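You operate a simulated robot arm through the tools that you are given. There is no shell and no other tool. Be economical: measure what you need, move in short steps, check, and stop when the job is done.

You run a simulated two-armed robot. Do the job below in one go: nothing can be reset, and whatever is moved stays where it is left.

JOB
Take the blue cloth from the front table and lay it out flat on the far end of the grey table.

It is judged by the outcome, as a careful person would: the job done as asked, and still so three seconds after it is handed in. It fails if anything else is knocked over, pushed out of place, dropped, spilled or broken. Flat cloth is picked up by pressing the open fingertips on it (5 to 10 N) and closing them slowly along it; thin cloth reads only 2 to 8 mm in the jaws.

ROBOT AND FRAMES
Two 7-joint arms with two-finger parallel grippers on one trunk, on a base that drives. Base frame: it is fixed to the floor where the robot stands at the start and does not move with it; the origin is under the middle of the robot, x ahead of it, y to its left, z up. Lengths are in mm, angles in degrees, forces in N, time in s.
The left shoulder is at the start at [50, 187, 1035], the right one opposite. Places, roughly: far end of the grey table [700, -2200, 800]. Payload 3.43 kg a hand.
The TCP of each hand is the grasp point between the finger pads, 30 mm short of the fingertips. In the tool frame z runs along the fingers and y along their closing line. The gripper opens to 94 mm. The fingers are 28 mm wide and 10 mm thick; the gripper's body (50 by 96 mm) begins 55 mm behind the TCP.
Orientation is that of the tool frame in the base frame, as [roll, pitch, yaw] about the fixed x, y, z axes, in that order (R = Rz(yaw) Ry(pitch) Rx(roll)). With the fingers straight down and closing along the base's y, the tool's x points along the base's -x, its y along +y and its z along -z.

CONTROLS
- The arms move only by the tool send_rows. It takes "left_motion", "right_motion" or both (then of equal length, played together; a hand with none holds still); each is a list of rows, each an object of numbers (a shift or turn left out is 0, a gripper value left out holds the last): "tx", "ty", "tz": the shift along the tool's x, y, z in mm; "ax", "ay", "az": the turn, a rotation vector about the tool's x, y, z in degrees. In form: [{"tx": .., "ty": .., "tz": .., "ax": .., "ay": .., "az": ..}, ...]. A call has 1 to 10 rows; each row is the pose to reach, as a shift and turn from the pose commanded when the call began, along the tool's axes at that moment. "left_jaw" and "right_jaw" are, for a hand that has rows, the gripper command, from -1 (fully open) to 1 (shut), values between in proportion, set as the call begins (left out, the last holds). Each row takes 0.2 s and may step no farther than 50 mm and 8.6 degrees from the row before; otherwise, or with a gripper value out of range, the whole call is refused. A pose out of reach is approached as far as the arm can. The call stops where the force on the tool passes 40 N (or 10 N more than at its start, if that is more) or the arm is blocked; 0.2 s more then pass. Each finger travels about 153 mm/s and halts on what it meets, pressing with about 34 N; the grip force reading is that of the motor and also rises with nothing between the fingers. The clock runs only during rows and for 0.2 s after the last one: add rows that repeat a pose to give the fingers time. The reply holds the time, the measured pose of the TCP, the force on the tool along the base axes, the opening and the grip force, in the units named above and with some noise, with the torque about the TCP (base axes, N m) and any sound that the robot's microphone picked up.
- Cameras (640 x 400 px; columns grow to the right, rows downward): "scene" is now at [145.2, -10.5, 1197.9]; the picture's right is [-0.11, -0.99, 0.00], its down [-0.57, 0.06, -0.82] and it looks along [0.82, -0.09, -0.57] (base axes); focal length 227 px, centre (320, 200). "left" rides on the left gripper at [76, -14, -102] in its tool frame; the picture's right is [0.18, 0.98, 0.00], its down [-0.75, 0.14, -0.64] and it looks along [-0.63, 0.12, 0.77] (tool axes); focal length 243 px, centre (320, 200). "right" rides on the right gripper at [76, 14, -103] in its tool frame; the picture's right is [-0.18, 0.98, 0.00], its down [-0.75, -0.14, -0.64] and it looks along [-0.63, -0.12, 0.77] (tool axes); focal length 243 px, centre (320, 200). There is no depth. A picture from a camera that has moved, and an enlarged one, comes with that camera's place and axes in the base frame and with its lens.
- snapshot(camera): a new picture of that camera. No time passes.
- lift_body(by): slides the trunk up (or, below 0, down) by that many mm; the arms and the scene camera ride with it, the base frame stays. It gives what a move gives, with no picture.
- base_move(legs): drives the robot by 1 to 6 legs, each [ahead, left, turn to the left] in mm, mm and degrees, along the robot's own axes; the way and the turn of a leg run together, so that a leg with both is an arc; at most 1500 mm and 180 degrees a leg. The arms and the cameras ride along, it lands a little off, and it stops where it bumps. It gives what a move gives.
- head_to(pan, tilt): turns the head with the scene camera to pan (to the left, within 80 degrees either way) and tilt (down, from -29 to 69), counted from straight ahead of the robot. It gives what a move gives.
- zoom(camera, box): a new picture of the part [left, top, right, bottom] of that camera's present view, enlarged. No time passes.
- close_job(): hands the job in; it is judged then, once.

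Work in short steps. Places have to be worked out from the pictures, the camera data and where the tool is seen: move nearer, look again, correct. Check each grasp and each placing, and mend what went wrong. You have 120 turns and 92 pictures in all, those below and enlarged ones among them. Open the grippers and draw the arms clear of the work before you hand the job in, unless the task says otherwise; then end with one line.

The tools are called after "Call:" as a command line: name --argument value ..., lists and objects as JSON in quotes. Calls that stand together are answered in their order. send_rows: Moves the arms, as the interface text tells. Its arguments: {"type":"object","properties":{"left_motion":{"type":"array","items":{"type":"object","properties":{"tx":{"type":"number"},"ty":{"type":"number"},"tz":{"type":"number"},"ax":{"type":"number"},"ay":{"type":"number"},"az":{"type":"number"}}}},"left_jaw":{"type":"number"},"right_motion":{"type":"array","items":{"type":"object","properties":{"tx":{"type":"number"},"ty":{"type":"number"},"tz":{"type":"number"},"ax":{"type":"number"},"ay":{"type":"number"},"az":{"type":"number"}}}},"right_jaw":{"type":"number"}},"required":[]} The other tools are called the same way: lift_body (by) slides the trunk up or down; base_move (legs) drives the base; head_to (pan, tilt) turns the head that bears the scene camera; snapshot (camera) takes a picture; zoom (camera, box) takes an enlarged picture of a part of a camera's view; close_job () hands the job in.

At the start:

```text
time_s: 0.0
left_tcp_pos: [452.5, 114.7, 1042.8]
left_tool_rot: [180.0, 0.0, -179.9]
left_ft_force: [0.0, -0.4, 0.5]
left_wrist_torque: [0.03, 0.0, 0.0]
left_opening: 93.9
left_grip_force: 0.0
right_tcp_pos: [366.7, -303.0, 1009.3]
right_tool_rot: [-180.0, 0.0, 180.0]
right_ft_force: [0.8, -0.4, -0.8]
right_wrist_torque: [0.02, 0.0, 0.01]
right_opening: 94.0
right_grip_force: 0.0
trunk travel left (down, up): [-250.0, 182.0]
robot x, y, heading: [3.6, -0.6, -0.0]
head pan, tilt: [-6.1, 34.7]
```

scene: 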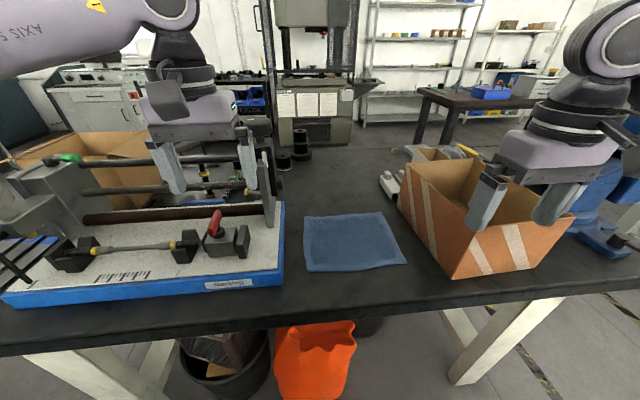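
right: 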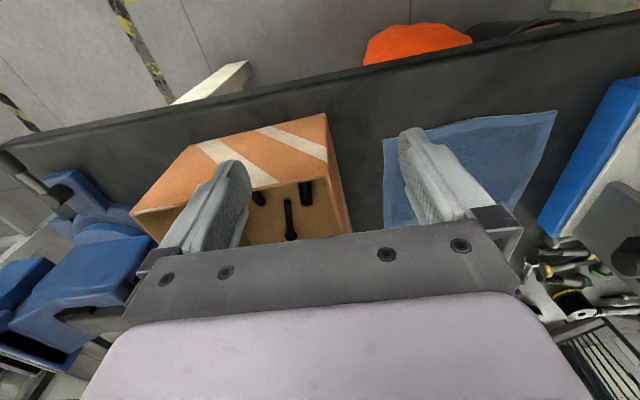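
left: 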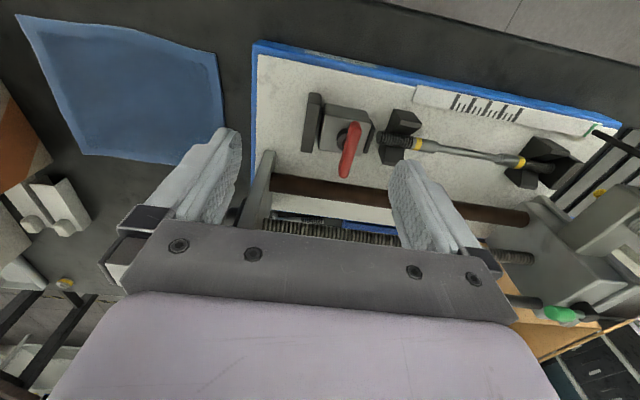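

The cloth lies at roughly x 494..697, y -16..-265 on the front table. I look right to see the grey table before planning the carry.

Call:
head_to --pan -75 --tilt 25

Call:
snapshot --camera "scene"

```text
time_s: 1.4
left_tcp_pos: [453.3, 113.6, 1044.3]
left_tool_rot: [-179.9, 0.0, -179.9]
left_ft_force: [0.8, 0.0, 0.0]
left_wrist_torque: [0.0, -0.02, 0.01]
left_opening: 94.0
left_grip_force: 0.1
right_tcp_pos: [366.2, -303.0, 1007.1]
right_tool_rot: [180.0, 0.0, -180.0]
right_ft_force: [0.6, 0.1, 0.6]
right_wrist_torque: [-0.02, 0.0, -0.01]
right_opening: 93.9
right_grip_force: 0.1
trunk travel left (down, up): [-250.0, 182.0]
robot x, y, heading: [-0.5, -4.8, 0.2]
head pan, tilt: [-75.0, 25.0]
```

```text
88 pictures are left
camera scene: at [81.4, -90.1, 1213.2], right [-0.97, -0.26, 0.0], down [-0.11, 0.41, -0.91], along [0.24, -0.88, -0.42], focal length 227 px, centre (320, 200)
```

scene: 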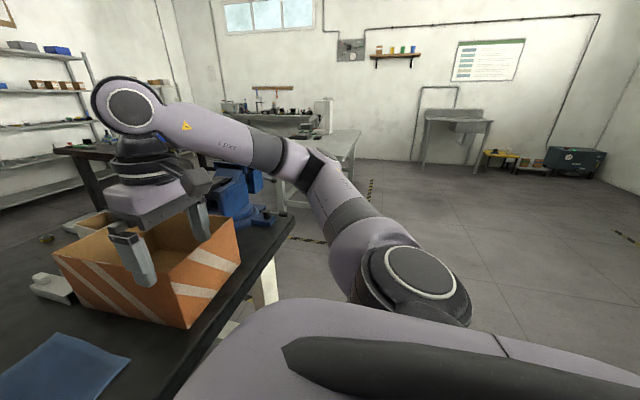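

A grey table shows behind the right arm; I zoom on it.

Call:
zoom --camera "scene" --box '[200, 70, 400, 230]'

```text
2.50 times, centred on (300, 150) of scene
camera zoom: at [81.4, -90.1, 1213.2], right [-0.97, -0.26, 0.0], down [-0.11, 0.41, -0.91], along [0.24, -0.88, -0.42], focal length 568 px, centre (370, 325)
```

zoom: 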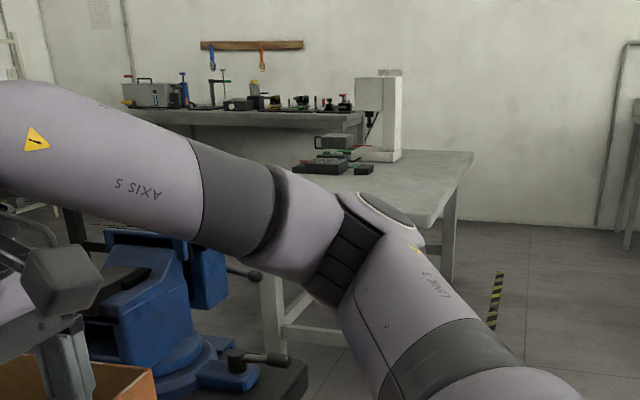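

The grey table's front edge runs along y at x≈350, so afterwards I can simply strafe right while facing it. First I bring both hands above the cloth's near edge, turning them so the jaws close along x.

Call:
send_rows --left_motion '[{"tx": -3, "ty": -16, "az": 8.5}, {"tx": -6, "ty": -32, "az": 17}, {"tx": -9, "ty": -48, "az": 25.5}, {"tx": -12, "ty": -64, "az": 34}, {"tx": -15, "ty": -80, "az": 42.5}, {"tx": -18, "ty": -96, "az": 51}, {"tx": -21, "ty": -112, "az": 59.5}, {"tx": -24, "ty": -128, "az": 68}, {"tx": -27, "ty": -144, "az": 76.5}, {"tx": -27, "ty": -160, "az": 85}]' --right_motion '[{"tx": -11, "ty": 7, "az": 8.5}, {"tx": -22, "ty": 14, "az": 17}, {"tx": -33, "ty": 21, "az": 25.5}, {"tx": -44, "ty": 28, "az": 34}, {"tx": -55, "ty": 35, "az": 42.5}, {"tx": -66, "ty": 42, "az": 51}, {"tx": -77, "ty": 49, "az": 59.5}, {"tx": -88, "ty": 56, "az": 68}, {"tx": -99, "ty": 63, "az": 76.5}, {"tx": -114, "ty": 68, "az": 85}]' --left_jaw 0 --right_jaw 0

Call:
head_to --pan -10 --tilt 40

Call:
snapshot --camera "scene"

Call:
snapshot --camera "left"

Call:
snapshot --camera "right"

```text
time_s: 3.6
left_tcp_pos: [351.9, 2.7, 1035.7]
left_tool_rot: [179.8, 0.2, 95.7]
left_ft_force: [0.2, -0.3, -0.2]
left_wrist_torque: [0.01, 0.0, -0.03]
left_opening: 47.1
left_grip_force: 0.1
left hand out of reach, approached as far as the arm can: row 7, 8, 9, 10
right_tcp_pos: [479.7, -234.0, 1009.0]
right_tool_rot: [-180.0, -0.1, 94.8]
right_ft_force: [0.2, 0.3, 0.2]
right_wrist_torque: [-0.03, -0.01, -0.02]
right_opening: 47.0
right_grip_force: 0.1
trunk travel left (down, up): [-250.0, 182.0]
robot x, y, heading: [-0.8, -0.8, 0.0]
head pan, tilt: [-75.0, 25.0]
```

```text
time_s: 5.0
left_tcp_pos: [353.5, 1.0, 1035.8]
left_tool_rot: [179.9, 0.2, 95.9]
left_ft_force: [1.0, -0.6, 0.4]
left_wrist_torque: [0.02, 0.01, 0.01]
left_opening: 46.9
left_grip_force: 0.0
right_tcp_pos: [480.7, -235.3, 1007.5]
right_tool_rot: [180.0, -0.1, 95.0]
right_ft_force: [0.2, 0.0, 0.5]
right_wrist_torque: [0.01, 0.02, -0.01]
right_opening: 47.2
right_grip_force: 0.0
trunk travel left (down, up): [-250.0, 182.0]
robot x, y, heading: [-0.9, -0.0, -0.2]
head pan, tilt: [-10.0, 40.0]
```

```text
86 pictures are left
camera scene: at [141.2, -15.9, 1189.9], right [-0.17, -0.98, 0.0], down [-0.63, 0.11, -0.77], along [0.75, -0.13, -0.64], focal length 227 px, centre (320, 200)
```

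scene: 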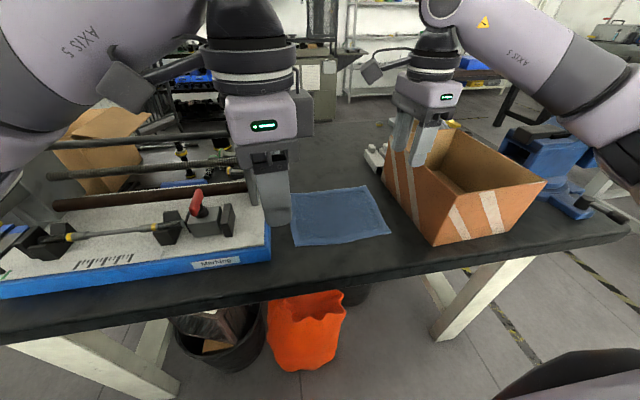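

```text
85 pictures are left
camera left: at [330.1, 76.5, 1138.1], right [0.96, 0.28, 0.0], down [0.22, -0.73, 0.65], along [0.19, -0.62, -0.76], focal length 243 px, centre (320, 200)
```

left: 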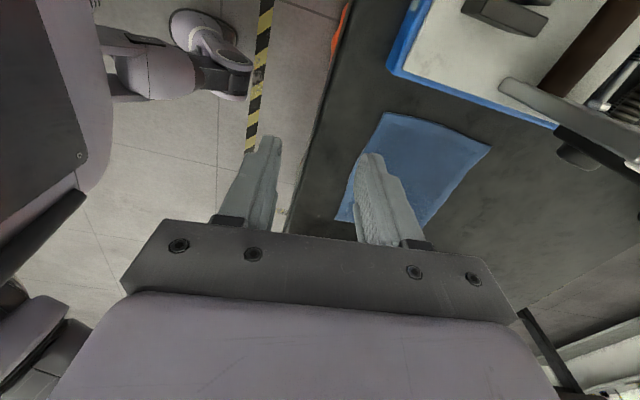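

```text
84 pictures are left
camera right: at [487.0, -159.1, 1110.6], right [1.0, -0.1, 0.0], down [-0.07, -0.76, 0.64], along [-0.06, -0.64, -0.77], focal length 243 px, centre (320, 200)
```

right: 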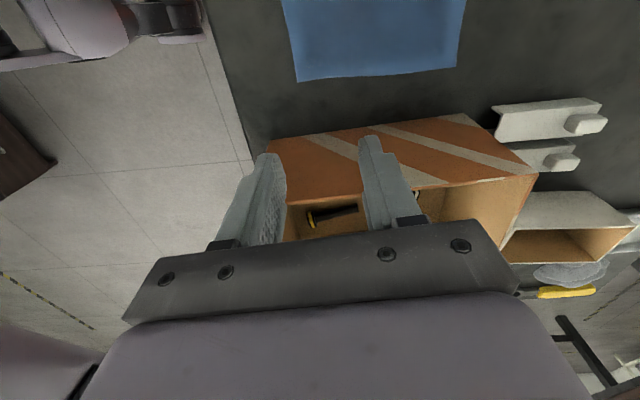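

All three cameras agree only if the cloth surface is at z≈812, not 753: cloth about x 447..620, y -15..-225. I shift the right hand inward and drive the base 120 mm right so that the left hand can reach.

Call:
send_rows --right_motion '[{"tx": 35}, {"tx": 70}, {"tx": 100}]'

Call:
base_move --legs '[[0, -125, 0]]'

Call:
snapshot --camera "scene"

Call:
snapshot --camera "right"

```text
time_s: 5.8
left_tcp_pos: [352.5, 2.4, 1035.2]
left_tool_rot: [179.8, 0.2, 95.9]
left_ft_force: [0.5, 1.1, 0.3]
left_wrist_torque: [-0.01, 0.03, -0.02]
left_opening: 46.9
left_grip_force: 0.1
right_tcp_pos: [469.6, -135.7, 1008.9]
right_tool_rot: [-180.0, 0.0, 94.9]
right_ft_force: [-1.4, 0.1, -0.2]
right_wrist_torque: [0.02, -0.03, 0.0]
right_opening: 47.1
right_grip_force: 0.0
trunk travel left (down, up): [-250.0, 182.0]
robot x, y, heading: [0.6, -0.8, 0.1]
head pan, tilt: [-10.0, 40.0]
```

```text
time_s: 7.0
left_tcp_pos: [354.1, -121.1, 1035.0]
left_tool_rot: [179.8, 0.1, 95.8]
left_ft_force: [-0.1, -0.9, -1.3]
left_wrist_torque: [0.0, -0.01, -0.04]
left_opening: 47.1
left_grip_force: 0.1
right_tcp_pos: [470.5, -259.5, 1008.6]
right_tool_rot: [-179.9, 0.0, 95.0]
right_ft_force: [-0.1, 0.3, 0.0]
right_wrist_torque: [0.0, 0.03, 0.01]
right_opening: 46.6
right_grip_force: 0.0
trunk travel left (down, up): [-250.0, 182.0]
robot x, y, heading: [-0.8, -123.0, 0.4]
head pan, tilt: [-10.0, 40.0]
```

```text
83 pictures are left
camera scene: at [141.3, -139.8, 1189.8], right [-0.17, -0.98, 0.0], down [-0.63, 0.11, -0.77], along [0.75, -0.13, -0.64], focal length 227 px, centre (320, 200)
```

scene: 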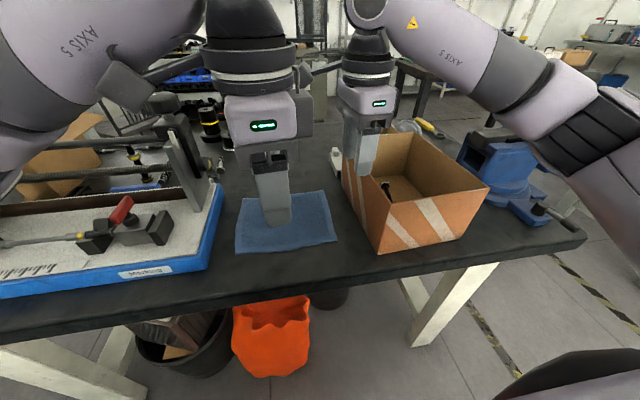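

```text
82 pictures are left
camera right: at [477.7, -183.0, 1110.1], right [1.0, -0.1, 0.0], down [-0.07, -0.76, 0.64], along [-0.06, -0.64, -0.77], focal length 243 px, centre (320, 200)
```

right: 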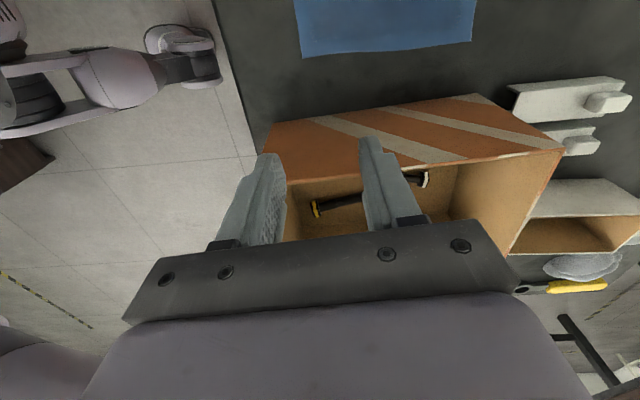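

Both images confirm the near edge at x≈447, y from -20 to -228. I bring the hands over points 25 mm inside the near corners, then down to z≈930.

Call:
send_rows --left_motion '[{"tx": 17, "ty": 32, "az": 1.5}, {"tx": 34, "ty": 64, "az": 3}, {"tx": 50, "ty": 96, "az": 4.5}, {"tx": 66.4, "ty": 128.4, "az": 5.8}, {"tx": 66.4, "ty": 128.4, "tz": 35, "az": 5.8}, {"tx": 66.4, "ty": 128.4, "tz": 70, "az": 5.8}, {"tx": 66.4, "ty": 128.4, "tz": 105, "az": 5.8}, {"tx": 66.4, "ty": 128.4, "tz": 105, "az": 5.8}]' --right_motion '[{"tx": 15, "ty": 2, "az": 1.5}, {"tx": 30, "ty": 4, "az": 3}, {"tx": 45, "ty": 7, "az": 4}, {"tx": 59, "ty": 9.7, "az": 5}, {"tx": 59, "ty": 9.7, "tz": 26, "az": 5}, {"tx": 59, "ty": 9.7, "tz": 52, "az": 5}, {"tx": 59, "ty": 9.7, "tz": 78, "az": 5}, {"tx": 59, "ty": 9.7, "tz": 78, "az": 5}]' --left_jaw 0.15 --right_jaw 0.15

Call:
snapshot --camera "scene"

Call:
snapshot --camera "left"

Call:
snapshot --camera "right"

```text
time_s: 8.8
left_tcp_pos: [328.5, -72.5, 984.5]
left_tool_rot: [179.7, 0.2, 90.3]
left_ft_force: [0.1, -0.1, -0.6]
left_wrist_torque: [-0.03, 0.0, 0.02]
left_opening: 40.2
left_grip_force: 0.0
left hand out of reach, approached as far as the arm can: row 1, 2, 3, 4, 5, 6, 7, 8
right_tcp_pos: [476.2, -201.1, 929.8]
right_tool_rot: [-180.0, 0.0, 90.0]
right_ft_force: [0.2, 0.4, 0.6]
right_wrist_torque: [-0.02, 0.01, 0.0]
right_opening: 40.0
right_grip_force: 0.1
trunk travel left (down, up): [-250.0, 182.0]
robot x, y, heading: [-0.4, -124.8, 0.4]
head pan, tilt: [-10.0, 40.0]
```

```text
81 pictures are left
camera scene: at [141.3, -139.4, 1189.9], right [-0.17, -0.98, 0.0], down [-0.63, 0.11, -0.77], along [0.75, -0.13, -0.64], focal length 227 px, centre (320, 200)
```

scene: 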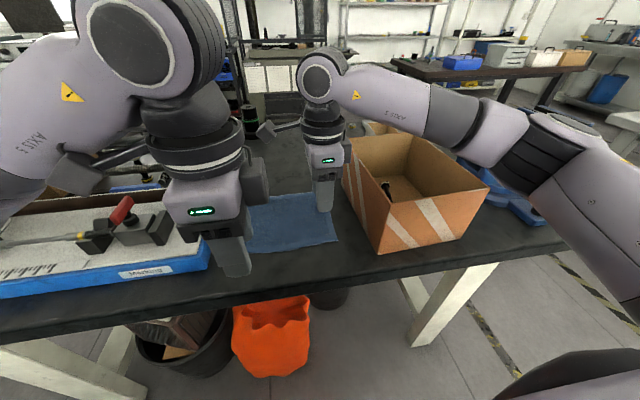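

```text
80 pictures are left
camera left: at [312.8, 4.3, 1086.1], right [0.98, 0.19, 0.0], down [0.14, -0.75, 0.65], along [0.13, -0.63, -0.76], focal length 243 px, centre (320, 200)
```

left: 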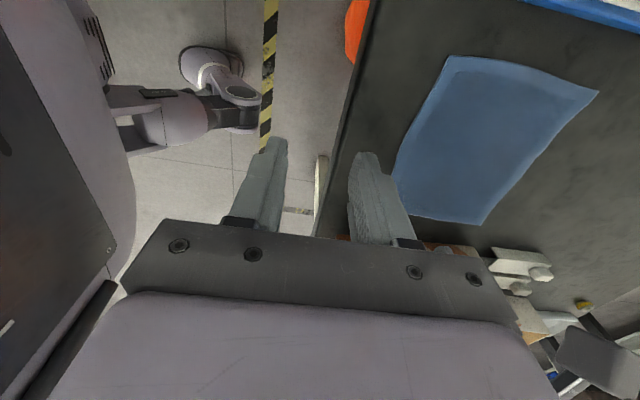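

```text
79 pictures are left
camera right: at [488.7, -125.0, 1032.1], right [0.98, -0.18, 0.0], down [-0.14, -0.75, 0.64], along [-0.12, -0.63, -0.77], focal length 243 px, centre (320, 200)
```

right: 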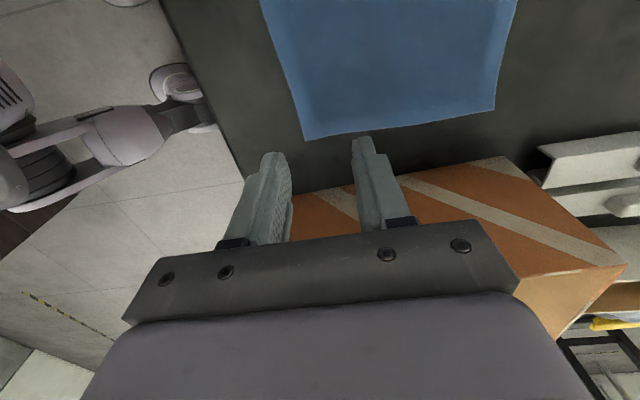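

The left arm cannot hold this wrist direction here, so I'll turn the left hand back to closing along y. Its commanded pose may differ from the measured one, so I move up and back while turning and read what results.

Call:
send_rows --left_motion '[{"ty": -40, "tz": -30, "az": -8.5}, {"ty": -80, "tz": -60, "az": -17}, {"ty": -100, "tz": -80, "az": -25.5}, {"ty": -100, "tz": -80, "az": -34}, {"ty": -100, "tz": -80, "az": -42.5}, {"ty": -100, "tz": -80, "az": -51}, {"ty": -100, "tz": -80, "az": -59.5}, {"ty": -100, "tz": -80, "az": -68}, {"ty": -100, "tz": -80, "az": -76.5}, {"ty": -100, "tz": -80, "az": -85}]'

```text
time_s: 10.1
left_tcp_pos: [235.1, -73.7, 1062.0]
left_tool_rot: [179.8, -0.2, 135.0]
left_ft_force: [0.2, -0.4, 0.1]
left_wrist_torque: [-0.03, -0.01, 0.02]
left_opening: 40.0
left_grip_force: 0.1
right_tcp_pos: [475.7, -199.4, 930.7]
right_tool_rot: [179.9, 0.1, 90.0]
right_ft_force: [-0.1, -0.9, 0.0]
right_wrist_torque: [-0.03, 0.01, 0.04]
right_opening: 40.1
right_grip_force: 0.0
trunk travel left (down, up): [-250.0, 182.0]
robot x, y, heading: [2.4, -124.7, -0.1]
head pan, tilt: [-10.0, 40.0]
stopped in row 6 (left hand): the force on the tool passed its limit (the readings are from after the stop); the commanded pose is now the measured one
```

So the commanded pose follows the measured one. Something halted the turn; I look before continuing.

Call:
snapshot --camera "scene"

Call:
snapshot --camera "left"

```text
78 pictures are left
camera scene: at [142.8, -138.0, 1192.6], right [-0.15, -0.99, 0.0], down [-0.61, 0.09, -0.79], along [0.78, -0.12, -0.62], focal length 227 px, centre (320, 200)
```

scene: 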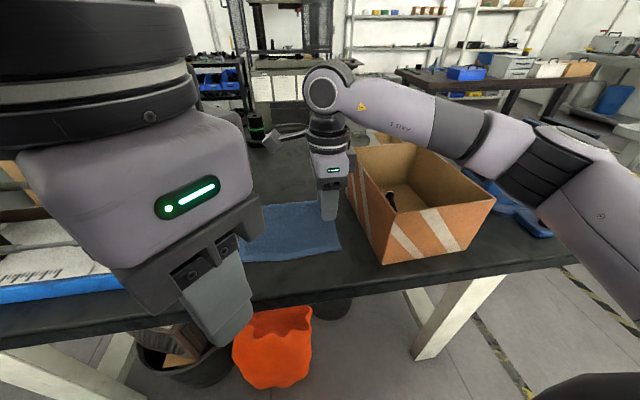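

```text
77 pictures are left
camera left: at [170.2, -29.8, 1165.4], right [0.57, 0.82, 0.0], down [0.63, -0.44, 0.64], along [0.53, -0.36, -0.77], focal length 243 px, centre (320, 200)
```

left: 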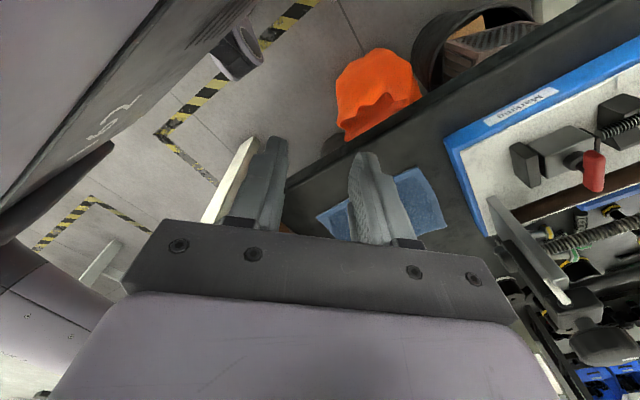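

The left hand likely brushed its own trunk; forces are back to zero. I move the left hand forward and turn both hands to close along y, keeping the left hand high for clearance.

Call:
send_rows --left_motion '[{"tx": -20, "ty": 26}, {"tx": -44, "ty": 58}, {"tx": -74, "ty": 96}, {"tx": -105, "ty": 136, "az": -8}, {"tx": -130, "ty": 170, "az": -16}, {"tx": -147, "ty": 192, "az": -24}, {"tx": -147, "ty": 192, "az": -32}, {"tx": -147, "ty": 192, "az": -40}, {"tx": -147, "ty": 192, "az": -45}, {"tx": -147, "ty": 192, "az": -45}]' --right_motion '[{"az": -8.5}, {"az": -17}, {"az": -25.5}, {"az": -34}, {"az": -42.5}, {"az": -51}, {"az": -59.5}, {"az": -68}, {"az": -76.5}, {"az": -85}]'

Call:
snapshot --camera "left"

Call:
snapshot --camera "right"

```text
refused: row 4 steps farther than a row can; nothing moved
```

```text
76 pictures are left
camera left: at [170.2, -29.8, 1165.4], right [0.57, 0.82, 0.0], down [0.63, -0.44, 0.64], along [0.53, -0.36, -0.77], focal length 243 px, centre (320, 200)
```

left: 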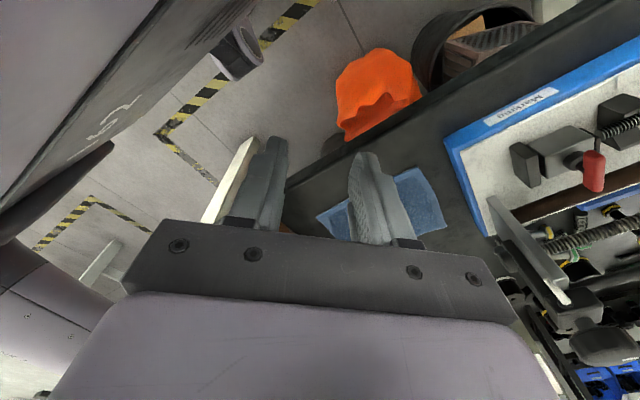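

```text
75 pictures are left
camera right: at [488.8, -125.0, 1032.3], right [0.98, -0.18, 0.0], down [-0.14, -0.75, 0.64], along [-0.12, -0.63, -0.77], focal length 243 px, centre (320, 200)
```

right: 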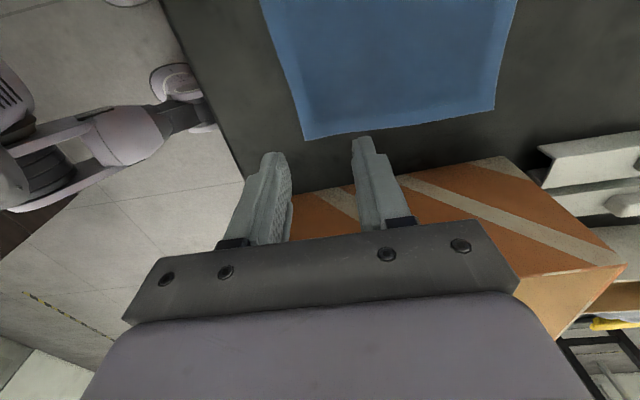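

A row step was just over 50 mm; same motion with smaller steps.

Call:
send_rows --left_motion '[{"tx": -20, "ty": 26}, {"tx": -44, "ty": 58}, {"tx": -70, "ty": 92}, {"tx": -96, "ty": 126, "az": -8}, {"tx": -122, "ty": 160, "az": -16}, {"tx": -147, "ty": 192, "az": -24}, {"tx": -147, "ty": 192, "az": -32}, {"tx": -147, "ty": 192, "az": -40}, {"tx": -147, "ty": 192, "az": -45}, {"tx": -147, "ty": 192, "az": -45}]' --right_motion '[{"az": -8.5}, {"az": -17}, {"az": -25.5}, {"az": -34}, {"az": -42.5}, {"az": -51}, {"az": -59.5}, {"az": -68}, {"az": -76.5}, {"az": -85}]'

Call:
snapshot --camera "left"

Call:
snapshot --camera "right"

```text
time_s: 12.3
left_tcp_pos: [473.7, -41.0, 1065.1]
left_tool_rot: [179.9, 0.2, 180.0]
left_ft_force: [-0.5, 0.0, -0.8]
left_wrist_torque: [0.0, 0.02, -0.01]
left_opening: 40.1
left_grip_force: 0.0
right_tcp_pos: [473.4, -201.2, 930.8]
right_tool_rot: [179.9, -0.1, 175.2]
right_ft_force: [-0.8, 0.0, -0.4]
right_wrist_torque: [-0.01, 0.05, 0.02]
right_opening: 40.0
right_grip_force: 0.0
trunk travel left (down, up): [-250.0, 182.0]
robot x, y, heading: [1.9, -123.0, 0.3]
head pan, tilt: [-10.0, 40.0]
```

```text
74 pictures are left
camera left: at [396.8, -56.2, 1166.6], right [-0.18, 0.98, 0.0], down [0.75, 0.14, 0.64], along [0.63, 0.12, -0.76], focal length 243 px, centre (320, 200)
```

left: 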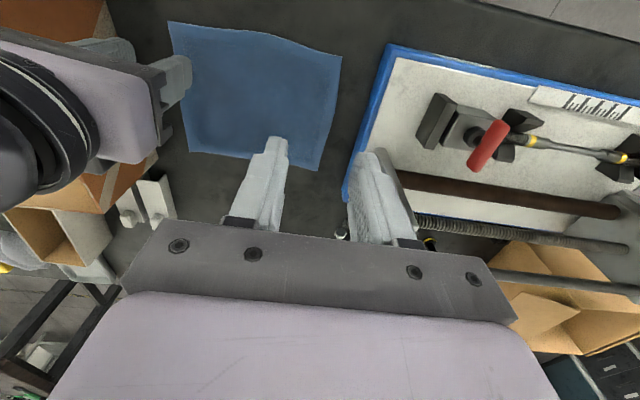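

```text
73 pictures are left
camera right: at [399.6, -180.6, 1032.1], right [0.27, 0.96, 0.0], down [0.74, -0.2, 0.64], along [0.62, -0.17, -0.77], focal length 243 px, centre (320, 200)
```

right: 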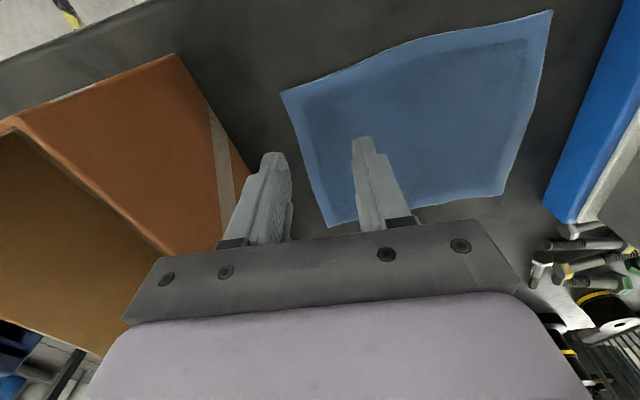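

Both wrist cameras agree at z≈815: near corners at (451,-20) and (451,-228). I lower both hands to z 865 (tips ~20 mm above cloth), just inside the corners.

Call:
send_rows --left_motion '[{"tx": 2, "ty": -6, "tz": 45}, {"tx": 4, "ty": -11, "tz": 90}, {"tx": 4, "ty": -11, "tz": 130}, {"tx": 4, "ty": -11, "tz": 170}, {"tx": 4, "ty": -11, "tz": 200}, {"tx": 4, "ty": -11, "tz": 200}]' --right_motion '[{"tx": 3, "ty": 3, "az": -2}, {"tx": 3, "ty": 3, "az": -4.8}, {"tx": 3, "ty": 3, "tz": 20, "az": -4.8}, {"tx": 3, "ty": 3, "tz": 40, "az": -4.8}, {"tx": 3, "ty": 3, "tz": 66, "az": -4.8}, {"tx": 3, "ty": 3, "tz": 66, "az": -4.8}]' --left_jaw 0.23 --right_jaw 0.23

Call:
snapshot --camera "left"

Call:
snapshot --camera "right"

```text
time_s: 13.7
left_tcp_pos: [472.5, -52.1, 864.7]
left_tool_rot: [179.9, 0.1, 179.9]
left_ft_force: [0.2, -1.1, -0.3]
left_wrist_torque: [-0.02, -0.01, 0.0]
left_opening: 36.1
left_grip_force: 0.0
right_tcp_pos: [472.2, -197.0, 865.3]
right_tool_rot: [-180.0, 0.0, 180.0]
right_ft_force: [1.3, 0.3, -0.1]
right_wrist_torque: [0.05, 0.02, -0.01]
right_opening: 36.1
right_grip_force: 0.0
trunk travel left (down, up): [-250.0, 182.0]
robot x, y, heading: [1.9, -123.7, -0.0]
head pan, tilt: [-10.0, 40.0]
```

```text
72 pictures are left
camera left: at [393.6, -66.8, 965.8], right [-0.18, 0.98, 0.0], down [0.75, 0.14, 0.64], along [0.63, 0.12, -0.76], focal length 243 px, centre (320, 200)
```

left: 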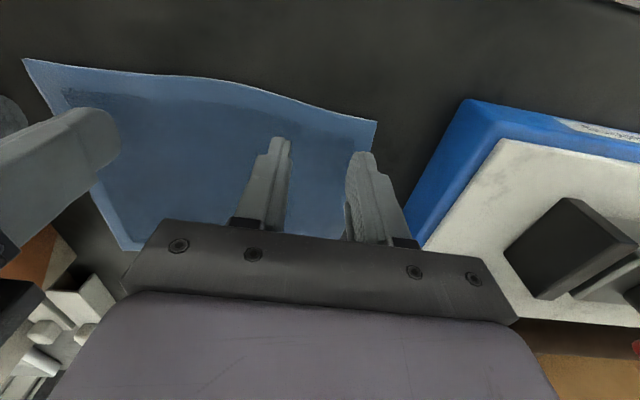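

```text
71 pictures are left
camera right: at [395.2, -183.3, 966.7], right [0.19, 0.98, 0.0], down [0.75, -0.14, 0.64], along [0.63, -0.12, -0.77], focal length 243 px, centre (320, 200)
```

right: 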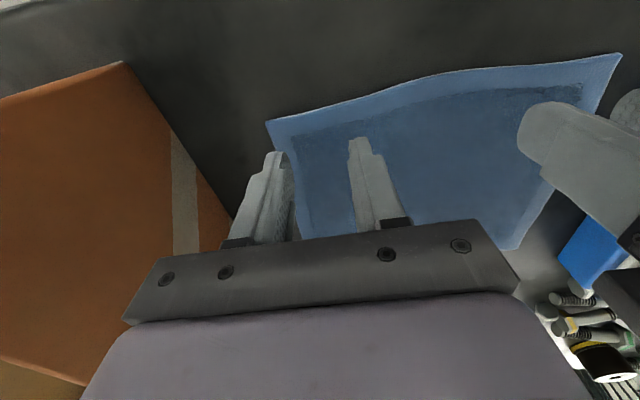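

Alignment looks right. I lower in 2–3 mm steps, watching the force.

Call:
send_rows --left_motion '[{"tz": 6}, {"tz": 12}, {"tz": 15}, {"tz": 17}, {"tz": 17}]' --right_motion '[{"tz": 6}, {"tz": 12}, {"tz": 15}, {"tz": 17}, {"tz": 17}]'

```text
time_s: 14.9
left_tcp_pos: [470.6, -51.6, 848.2]
left_tool_rot: [180.0, 0.2, 179.9]
left_ft_force: [0.4, 0.6, -0.2]
left_wrist_torque: [0.02, -0.03, 0.0]
left_opening: 36.1
left_grip_force: 0.1
right_tcp_pos: [472.3, -198.8, 847.0]
right_tool_rot: [-180.0, 0.0, 179.8]
right_ft_force: [0.5, -0.1, 0.8]
right_wrist_torque: [0.0, -0.01, 0.0]
right_opening: 36.1
right_grip_force: 0.1
trunk travel left (down, up): [-250.0, 182.0]
robot x, y, heading: [2.9, -127.6, -0.0]
head pan, tilt: [-10.0, 40.0]
```

No contact yet; a few more small steps.

Call:
send_rows --left_motion '[{"tz": 2}, {"tz": 4}, {"tz": 4}]' --right_motion '[{"tz": 2}, {"tz": 4}, {"tz": 4}]'

Call:
send_rows --left_motion '[{"tz": 1}, {"tz": 2}, {"tz": 2}]' --right_motion '[{"tz": 1}, {"tz": 2}, {"tz": 2}]'

Call:
snapshot --camera "left"

```text
time_s: 15.7
left_tcp_pos: [470.0, -53.5, 843.8]
left_tool_rot: [179.9, 0.2, 179.9]
left_ft_force: [0.0, -1.1, 0.4]
left_wrist_torque: [0.0, -0.04, 0.0]
left_opening: 36.3
left_grip_force: 0.0
right_tcp_pos: [471.4, -196.4, 843.8]
right_tool_rot: [180.0, 0.0, 179.8]
right_ft_force: [0.0, -0.3, 0.2]
right_wrist_torque: [0.02, 0.0, 0.01]
right_opening: 36.3
right_grip_force: 0.1
trunk travel left (down, up): [-250.0, 182.0]
robot x, y, heading: [2.9, -127.4, -0.1]
head pan, tilt: [-10.0, 40.0]
```

```text
time_s: 16.5
left_tcp_pos: [471.2, -52.5, 841.8]
left_tool_rot: [179.8, 0.3, 179.9]
left_ft_force: [0.0, 0.1, -0.8]
left_wrist_torque: [-0.02, -0.02, 0.01]
left_opening: 36.3
left_grip_force: 0.0
right_tcp_pos: [472.7, -197.3, 841.0]
right_tool_rot: [-180.0, 0.0, 179.8]
right_ft_force: [-0.2, 0.4, -0.8]
right_wrist_torque: [0.0, -0.03, 0.0]
right_opening: 36.1
right_grip_force: 0.0
trunk travel left (down, up): [-250.0, 182.0]
robot x, y, heading: [-0.9, -123.3, 0.2]
head pan, tilt: [-10.0, 40.0]
```

```text
70 pictures are left
camera left: at [393.5, -66.8, 944.0], right [-0.18, 0.98, 0.0], down [0.75, 0.14, 0.64], along [0.63, 0.12, -0.76], focal length 243 px, centre (320, 200)
```

left: 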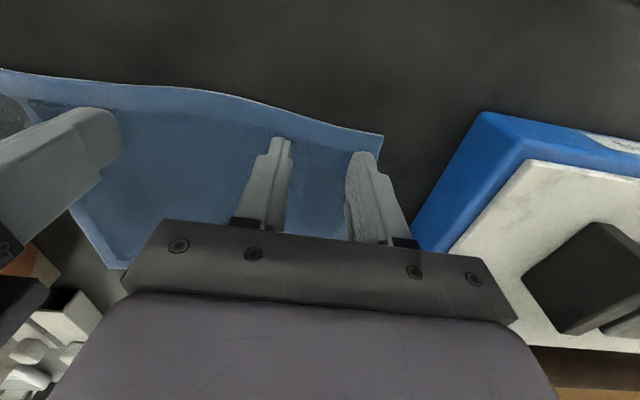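

Still no force; keep lowering gently.

Call:
send_rows --left_motion '[{"tz": 2}, {"tz": 4}, {"tz": 4}]' --right_motion '[{"tz": 2}, {"tz": 4}, {"tz": 4}]'

Call:
send_rows --left_motion '[{"tz": 1}, {"tz": 2}, {"tz": 2}]' --right_motion '[{"tz": 1}, {"tz": 2}, {"tz": 2}]'

```text
time_s: 17.3
left_tcp_pos: [470.7, -53.2, 837.5]
left_tool_rot: [179.9, 0.2, 179.9]
left_ft_force: [-0.1, -0.4, 0.7]
left_wrist_torque: [0.02, 0.05, 0.0]
left_opening: 36.0
left_grip_force: 0.1
right_tcp_pos: [472.3, -197.3, 838.3]
right_tool_rot: [-179.9, 0.1, 179.8]
right_ft_force: [-0.3, -0.2, 0.3]
right_wrist_torque: [0.0, -0.01, 0.0]
right_opening: 36.4
right_grip_force: 0.1
trunk travel left (down, up): [-250.0, 182.0]
robot x, y, heading: [-1.7, -125.0, 0.0]
head pan, tilt: [-10.0, 40.0]
```

```text
time_s: 18.1
left_tcp_pos: [470.3, -53.9, 834.9]
left_tool_rot: [179.9, 0.2, 180.0]
left_ft_force: [-1.0, 0.2, -0.4]
left_wrist_torque: [0.0, 0.05, -0.02]
left_opening: 36.1
left_grip_force: 0.2
right_tcp_pos: [472.4, -197.2, 834.7]
right_tool_rot: [179.9, 0.0, 179.9]
right_ft_force: [0.8, 1.1, 0.2]
right_wrist_torque: [0.01, 0.03, -0.01]
right_opening: 36.1
right_grip_force: 0.1
trunk travel left (down, up): [-250.0, 182.0]
robot x, y, heading: [3.0, -119.8, 0.1]
head pan, tilt: [-10.0, 40.0]
```

I check the gap from the scene camera.

Call:
zoom --camera "scene" --box '[200, 150, 380, 270]'

Call:
snapshot --camera "right"

```text
3.33 times, centred on (290, 210) of scene
camera zoom: at [141.2, -139.4, 1189.9], right [-0.17, -0.98, 0.0], down [-0.63, 0.11, -0.77], along [0.75, -0.13, -0.64], focal length 758 px, centre (420, 167)
```

zoom: 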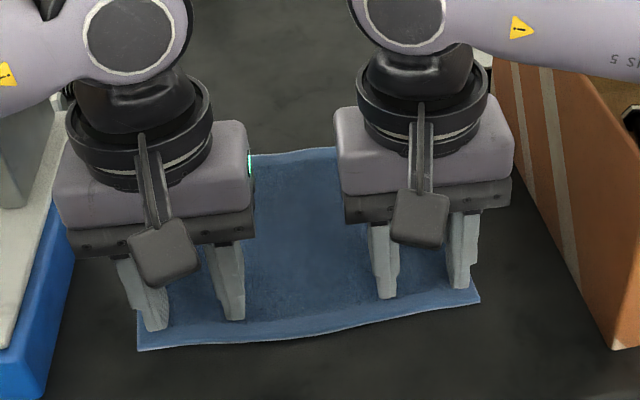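

```text
68 pictures are left
camera right: at [395.5, -183.4, 937.3], right [0.19, 0.98, 0.0], down [0.75, -0.14, 0.64], along [0.63, -0.12, -0.77], focal length 243 px, centre (320, 200)
```

right: 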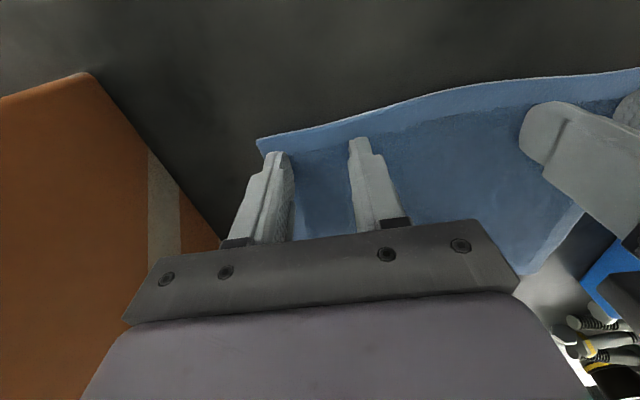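

The tips still hover a little. Keep going in 1 mm steps.

Call:
send_rows --left_motion '[{"tz": 1}, {"tz": 2}, {"tz": 3}, {"tz": 4}, {"tz": 5}, {"tz": 5}]' --right_motion '[{"tz": 1}, {"tz": 2}, {"tz": 3}, {"tz": 4}, {"tz": 5}, {"tz": 5}]'

Call:
send_rows --left_motion '[{"tz": 1}, {"tz": 2}, {"tz": 3}, {"tz": 4}, {"tz": 5}, {"tz": 5}]' --right_motion '[{"tz": 1}, {"tz": 2}, {"tz": 3}, {"tz": 4}, {"tz": 5}, {"tz": 5}]'

```text
time_s: 19.5
left_tcp_pos: [470.7, -52.7, 832.5]
left_tool_rot: [-180.0, 0.4, 180.0]
left_ft_force: [3.1, 0.1, 15.4]
left_wrist_torque: [-0.01, -0.07, -0.05]
left_opening: 36.2
left_grip_force: 0.1
right_tcp_pos: [471.4, -196.4, 832.7]
right_tool_rot: [179.9, 0.4, 179.8]
right_ft_force: [3.7, -0.6, 17.8]
right_wrist_torque: [0.03, -0.06, 0.01]
right_opening: 36.2
right_grip_force: 0.0
trunk travel left (down, up): [-250.0, 182.0]
robot x, y, heading: [-0.8, -124.0, 0.0]
head pan, tilt: [-10.0, 40.0]
```

```text
time_s: 20.9
left_tcp_pos: [470.5, -53.3, 832.0]
left_tool_rot: [180.0, 0.9, 179.9]
left_ft_force: [4.2, 7.1, 38.0]
left_wrist_torque: [0.39, 0.02, -0.08]
left_opening: 36.3
left_grip_force: 0.0
right_tcp_pos: [470.9, -197.8, 833.5]
right_tool_rot: [179.7, 0.7, 179.8]
right_ft_force: [4.9, -6.5, 39.0]
right_wrist_torque: [-0.32, 0.03, 0.09]
right_opening: 36.2
right_grip_force: 0.1
trunk travel left (down, up): [-250.0, 182.0]
robot x, y, heading: [-2.0, -122.4, 0.1]
head pan, tilt: [-10.0, 40.0]
```

Contact: surface at about z=802. I ease back to ~8 N and start closing in small increments.

Call:
send_rows --left_motion '[{"tz": -3}, {"tz": -6}, {"tz": -6}]' --right_motion '[{"tz": -3}, {"tz": -6}, {"tz": -6}]'

```text
time_s: 21.7
left_tcp_pos: [470.6, -53.0, 832.2]
left_tool_rot: [180.0, 0.3, 180.0]
left_ft_force: [5.3, 0.7, 20.0]
left_wrist_torque: [0.03, -0.08, 0.01]
left_opening: 36.0
left_grip_force: 0.1
right_tcp_pos: [472.1, -195.8, 833.2]
right_tool_rot: [180.0, 0.2, 179.9]
right_ft_force: [4.6, 1.8, 19.3]
right_wrist_torque: [0.05, -0.12, -0.01]
right_opening: 35.8
right_grip_force: 0.1
trunk travel left (down, up): [-250.0, 182.0]
robot x, y, heading: [0.6, -122.6, 0.2]
head pan, tilt: [-10.0, 40.0]
```

Call:
send_rows --left_motion '[{"tz": -2}, {"tz": -3.5}, {"tz": -3.5}]' --right_motion '[{"tz": -2}, {"tz": -3.5}, {"tz": -3.5}]'

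Call:
send_rows --left_motion '[{"tz": 0}, {"tz": 0}]' --right_motion '[{"tz": 0}, {"tz": 0}]' --left_jaw 0.4 --right_jaw 0.4

```text
time_s: 22.5
left_tcp_pos: [470.4, -52.4, 832.8]
left_tool_rot: [179.8, 0.1, 179.8]
left_ft_force: [-0.4, -1.7, 3.8]
left_wrist_torque: [-0.04, 0.0, 0.01]
left_opening: 36.2
left_grip_force: 0.1
right_tcp_pos: [470.9, -197.2, 833.9]
right_tool_rot: [-179.9, -0.1, 179.9]
right_ft_force: [-0.7, 0.7, 3.0]
right_wrist_torque: [0.04, 0.03, -0.03]
right_opening: 36.0
right_grip_force: 0.0
trunk travel left (down, up): [-250.0, 182.0]
robot x, y, heading: [0.7, -123.9, 0.1]
head pan, tilt: [-10.0, 40.0]
```

```text
time_s: 23.1
left_tcp_pos: [469.8, -52.5, 834.9]
left_tool_rot: [179.9, 0.1, 179.9]
left_ft_force: [-1.9, 0.6, 2.3]
left_wrist_torque: [-0.03, 0.03, -0.03]
left_opening: 28.1
left_grip_force: 0.1
right_tcp_pos: [473.2, -197.9, 835.1]
right_tool_rot: [180.0, 0.0, 179.7]
right_ft_force: [-0.7, -0.2, 1.3]
right_wrist_torque: [0.0, 0.01, -0.03]
right_opening: 28.4
right_grip_force: 0.1
trunk travel left (down, up): [-250.0, 182.0]
robot x, y, heading: [0.3, -118.8, -0.1]
head pan, tilt: [-10.0, 40.0]
```

Force is a bit low now; press 1.5 mm more, then close further in steps.

Call:
send_rows --left_motion '[{"tz": 1}, {"tz": 1.5}]' --right_motion '[{"tz": 1}, {"tz": 1.5}]'

Call:
send_rows --left_motion '[{"tz": 0}, {"tz": 0}]' --right_motion '[{"tz": 0}, {"tz": 0}]' --left_jaw 0.55 --right_jaw 0.55

Call:
snapshot --camera "left"

```text
time_s: 23.7
left_tcp_pos: [470.5, -52.2, 833.4]
left_tool_rot: [180.0, 0.3, 179.9]
left_ft_force: [-0.8, 0.8, 4.0]
left_wrist_torque: [0.0, 0.01, 0.0]
left_opening: 28.2
left_grip_force: 0.1
right_tcp_pos: [471.4, -198.4, 833.0]
right_tool_rot: [180.0, 0.1, 179.7]
right_ft_force: [-0.7, -0.9, 2.6]
right_wrist_torque: [-0.01, 0.04, 0.04]
right_opening: 28.0
right_grip_force: 0.0
trunk travel left (down, up): [-250.0, 182.0]
robot x, y, heading: [2.2, -121.3, 0.3]
head pan, tilt: [-10.0, 40.0]
```

```text
time_s: 24.3
left_tcp_pos: [469.8, -53.7, 833.6]
left_tool_rot: [179.9, 0.3, 179.9]
left_ft_force: [1.1, -0.3, 5.6]
left_wrist_torque: [-0.02, -0.01, 0.0]
left_opening: 20.9
left_grip_force: 0.0
right_tcp_pos: [472.8, -196.6, 832.9]
right_tool_rot: [-180.0, 0.2, 179.9]
right_ft_force: [0.3, 0.6, 3.5]
right_wrist_torque: [0.05, -0.02, 0.01]
right_opening: 20.9
right_grip_force: 0.2
trunk travel left (down, up): [-250.0, 182.0]
robot x, y, heading: [-2.2, -125.2, 0.1]
head pan, tilt: [-10.0, 40.0]
```

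```text
67 pictures are left
camera left: at [393.1, -66.8, 935.9], right [-0.18, 0.98, 0.0], down [0.75, 0.14, 0.65], along [0.63, 0.12, -0.76], focal length 243 px, centre (320, 200)
```

left: 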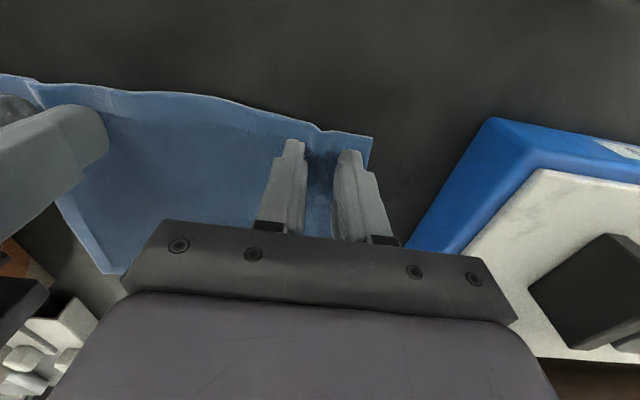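

The cloth is buckling up between the fingers. I press slightly more and continue closing.

Call:
send_rows --left_motion '[{"tz": 0.5}, {"tz": 0.5}]' --right_motion '[{"tz": 1}, {"tz": 1}]' --left_jaw 0.7 --right_jaw 0.7

Call:
send_rows --left_motion '[{"tz": 0}, {"tz": 0}]' --right_motion '[{"tz": 0}, {"tz": 0}]' --left_jaw 0.85 --right_jaw 0.85

Call:
send_rows --left_motion '[{"tz": 0}, {"tz": 0}, {"tz": 0}]' --right_motion '[{"tz": 0}, {"tz": 0}, {"tz": 0}]' --left_jaw 1 --right_jaw 1

Call:
snapshot --camera "left"

Call:
snapshot --camera "right"

```text
time_s: 24.9
left_tcp_pos: [472.0, -52.9, 832.8]
left_tool_rot: [180.0, 0.3, 179.9]
left_ft_force: [0.9, 0.6, 6.4]
left_wrist_torque: [0.01, 0.02, 0.0]
left_opening: 13.6
left_grip_force: 0.0
right_tcp_pos: [472.1, -196.3, 833.4]
right_tool_rot: [180.0, 0.2, 179.9]
right_ft_force: [-0.3, -0.2, 8.7]
right_wrist_torque: [0.05, 0.01, 0.03]
right_opening: 13.6
right_grip_force: 0.1
trunk travel left (down, up): [-250.0, 182.0]
robot x, y, heading: [1.4, -128.2, 0.1]
head pan, tilt: [-10.0, 40.0]
```

```text
time_s: 25.5
left_tcp_pos: [471.1, -52.7, 834.3]
left_tool_rot: [-179.9, 0.3, 179.8]
left_ft_force: [-0.6, -4.6, 6.9]
left_wrist_torque: [-0.17, 0.02, 0.01]
left_opening: 8.7
left_grip_force: 2.1
right_tcp_pos: [471.4, -196.8, 833.5]
right_tool_rot: [179.9, 0.1, 179.9]
right_ft_force: [-0.6, 4.0, 9.1]
right_wrist_torque: [0.14, 0.01, -0.04]
right_opening: 4.7
right_grip_force: 7.4
trunk travel left (down, up): [-250.0, 182.0]
robot x, y, heading: [-0.3, -125.1, 0.2]
head pan, tilt: [-10.0, 40.0]
```

```text
time_s: 26.3
left_tcp_pos: [471.0, -53.9, 833.8]
left_tool_rot: [-180.0, 0.3, 179.9]
left_ft_force: [-0.4, -11.0, 6.9]
left_wrist_torque: [-0.33, -0.02, 0.04]
left_opening: 4.1
left_grip_force: 33.8
right_tcp_pos: [471.0, -196.0, 833.0]
right_tool_rot: [179.9, 0.2, 179.9]
right_ft_force: [0.1, 9.3, 9.5]
right_wrist_torque: [0.31, 0.0, 0.02]
right_opening: 3.8
right_grip_force: 34.0
trunk travel left (down, up): [-250.0, 182.0]
robot x, y, heading: [-2.3, -122.3, -0.2]
head pan, tilt: [-10.0, 40.0]
```

```text
66 pictures are left
camera left: at [392.5, -67.0, 935.7], right [-0.18, 0.98, 0.0], down [0.75, 0.14, 0.65], along [0.64, 0.12, -0.76], focal length 243 px, centre (320, 200)
```

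left: 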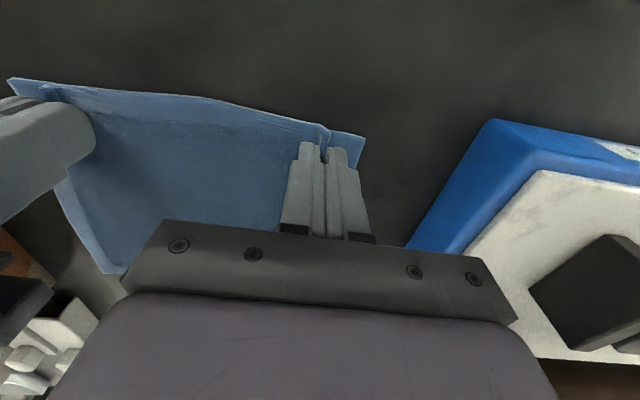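

```text
65 pictures are left
camera right: at [394.7, -182.9, 935.2], right [0.19, 0.98, 0.0], down [0.75, -0.14, 0.64], along [0.63, -0.12, -0.77], focal length 243 px, centre (320, 200)
```

right: 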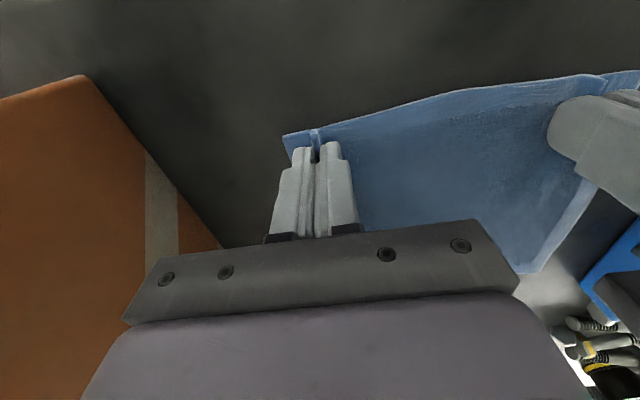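

Both hands read ~4 mm: cloth is gripped. I lift straight up 220 mm and check.

Call:
send_rows --left_motion '[{"tz": -15}, {"tz": -40}, {"tz": -70}, {"tz": -100}, {"tz": -130}, {"tz": -160}, {"tz": -190}, {"tz": -220}, {"tz": -220}]' --right_motion '[{"tz": -15}, {"tz": -40}, {"tz": -70}, {"tz": -100}, {"tz": -130}, {"tz": -160}, {"tz": -190}, {"tz": -220}, {"tz": -220}]'

Call:
snapshot --camera "scene"

```text
time_s: 28.3
left_tcp_pos: [470.6, -53.4, 1052.9]
left_tool_rot: [180.0, 0.2, 179.9]
left_ft_force: [0.0, -10.1, 0.2]
left_wrist_torque: [-0.32, 0.02, 0.07]
left_opening: 4.0
left_grip_force: 33.4
right_tcp_pos: [473.0, -196.4, 1052.2]
right_tool_rot: [-180.0, 0.0, 179.9]
right_ft_force: [-0.6, 9.4, -0.7]
right_wrist_torque: [0.28, 0.03, 0.0]
right_opening: 3.6
right_grip_force: 34.5
trunk travel left (down, up): [-250.0, 182.0]
robot x, y, heading: [1.3, -125.8, 0.2]
head pan, tilt: [-10.0, 40.0]
```

```text
64 pictures are left
camera scene: at [141.3, -139.4, 1189.8], right [-0.17, -0.98, 0.0], down [-0.63, 0.11, -0.77], along [0.75, -0.13, -0.64], focal length 227 px, centre (320, 200)
```

scene: 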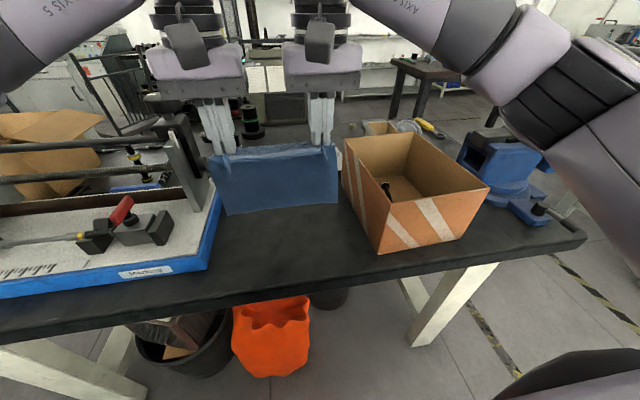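

The cloth hangs from both hands. I back the base 260 mm and look toward the grey table.

Call:
base_move --legs '[[-260, 0, 0]]'

Call:
head_to --pan -60 --tilt 25

Call:
snapshot --camera "scene"

Call:
head_to --pan -80 --tilt 45

Call:
snapshot --camera "scene"

```text
time_s: 30.2
left_tcp_pos: [210.2, -55.0, 1052.3]
left_tool_rot: [180.0, 0.2, 179.7]
left_ft_force: [0.5, -10.4, -0.8]
left_wrist_torque: [-0.33, 0.02, 0.07]
left_opening: 3.4
left_grip_force: 33.4
right_tcp_pos: [213.6, -197.9, 1051.0]
right_tool_rot: [179.9, 0.0, 179.8]
right_ft_force: [-0.3, 11.1, -1.1]
right_wrist_torque: [0.34, 0.01, 0.0]
right_opening: 3.7
right_grip_force: 33.9
trunk travel left (down, up): [-250.0, 182.0]
robot x, y, heading: [-258.0, -123.6, 0.2]
head pan, tilt: [-10.0, 40.0]
```

```text
time_s: 31.4
left_tcp_pos: [211.8, -54.3, 1052.0]
left_tool_rot: [-180.0, 0.3, 179.8]
left_ft_force: [0.3, -8.5, -0.5]
left_wrist_torque: [-0.31, -0.01, 0.05]
left_opening: 3.8
left_grip_force: 34.3
right_tcp_pos: [213.8, -196.8, 1051.1]
right_tool_rot: [179.9, 0.0, 179.8]
right_ft_force: [-0.1, 9.1, 0.8]
right_wrist_torque: [0.29, -0.01, 0.04]
right_opening: 3.5
right_grip_force: 34.1
trunk travel left (down, up): [-250.0, 182.0]
robot x, y, heading: [-260.1, -124.4, 0.0]
head pan, tilt: [-60.0, 25.0]
```

```text
63 pictures are left
camera scene: at [-155.4, -204.6, 1213.2], right [-0.87, -0.5, 0.0], down [-0.21, 0.37, -0.91], along [0.45, -0.78, -0.42], focal length 227 px, centre (320, 200)
```

scene: 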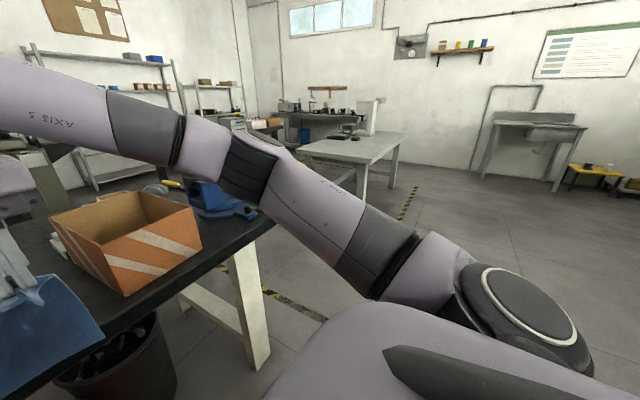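

```text
time_s: 32.2
left_tcp_pos: [209.7, -55.1, 1052.6]
left_tool_rot: [180.0, 0.1, 179.8]
left_ft_force: [1.1, -9.7, 0.7]
left_wrist_torque: [-0.27, -0.01, 0.05]
left_opening: 3.5
left_grip_force: 33.6
right_tcp_pos: [213.2, -197.2, 1051.9]
right_tool_rot: [179.9, -0.1, 179.7]
right_ft_force: [-0.4, 10.8, -0.8]
right_wrist_torque: [0.31, 0.0, -0.02]
right_opening: 3.8
right_grip_force: 33.6
trunk travel left (down, up): [-250.0, 182.0]
robot x, y, heading: [-259.0, -126.0, 0.3]
head pan, tilt: [-80.0, 45.0]
```

```text
62 pictures are left
camera scene: at [-187.3, -205.0, 1182.7], right [-0.98, -0.17, 0.0], down [-0.12, 0.7, -0.71], along [0.12, -0.7, -0.71], focal length 227 px, centre (320, 200)
```

scene: 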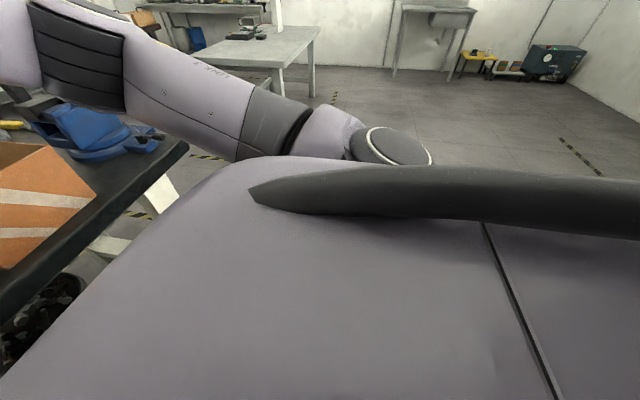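

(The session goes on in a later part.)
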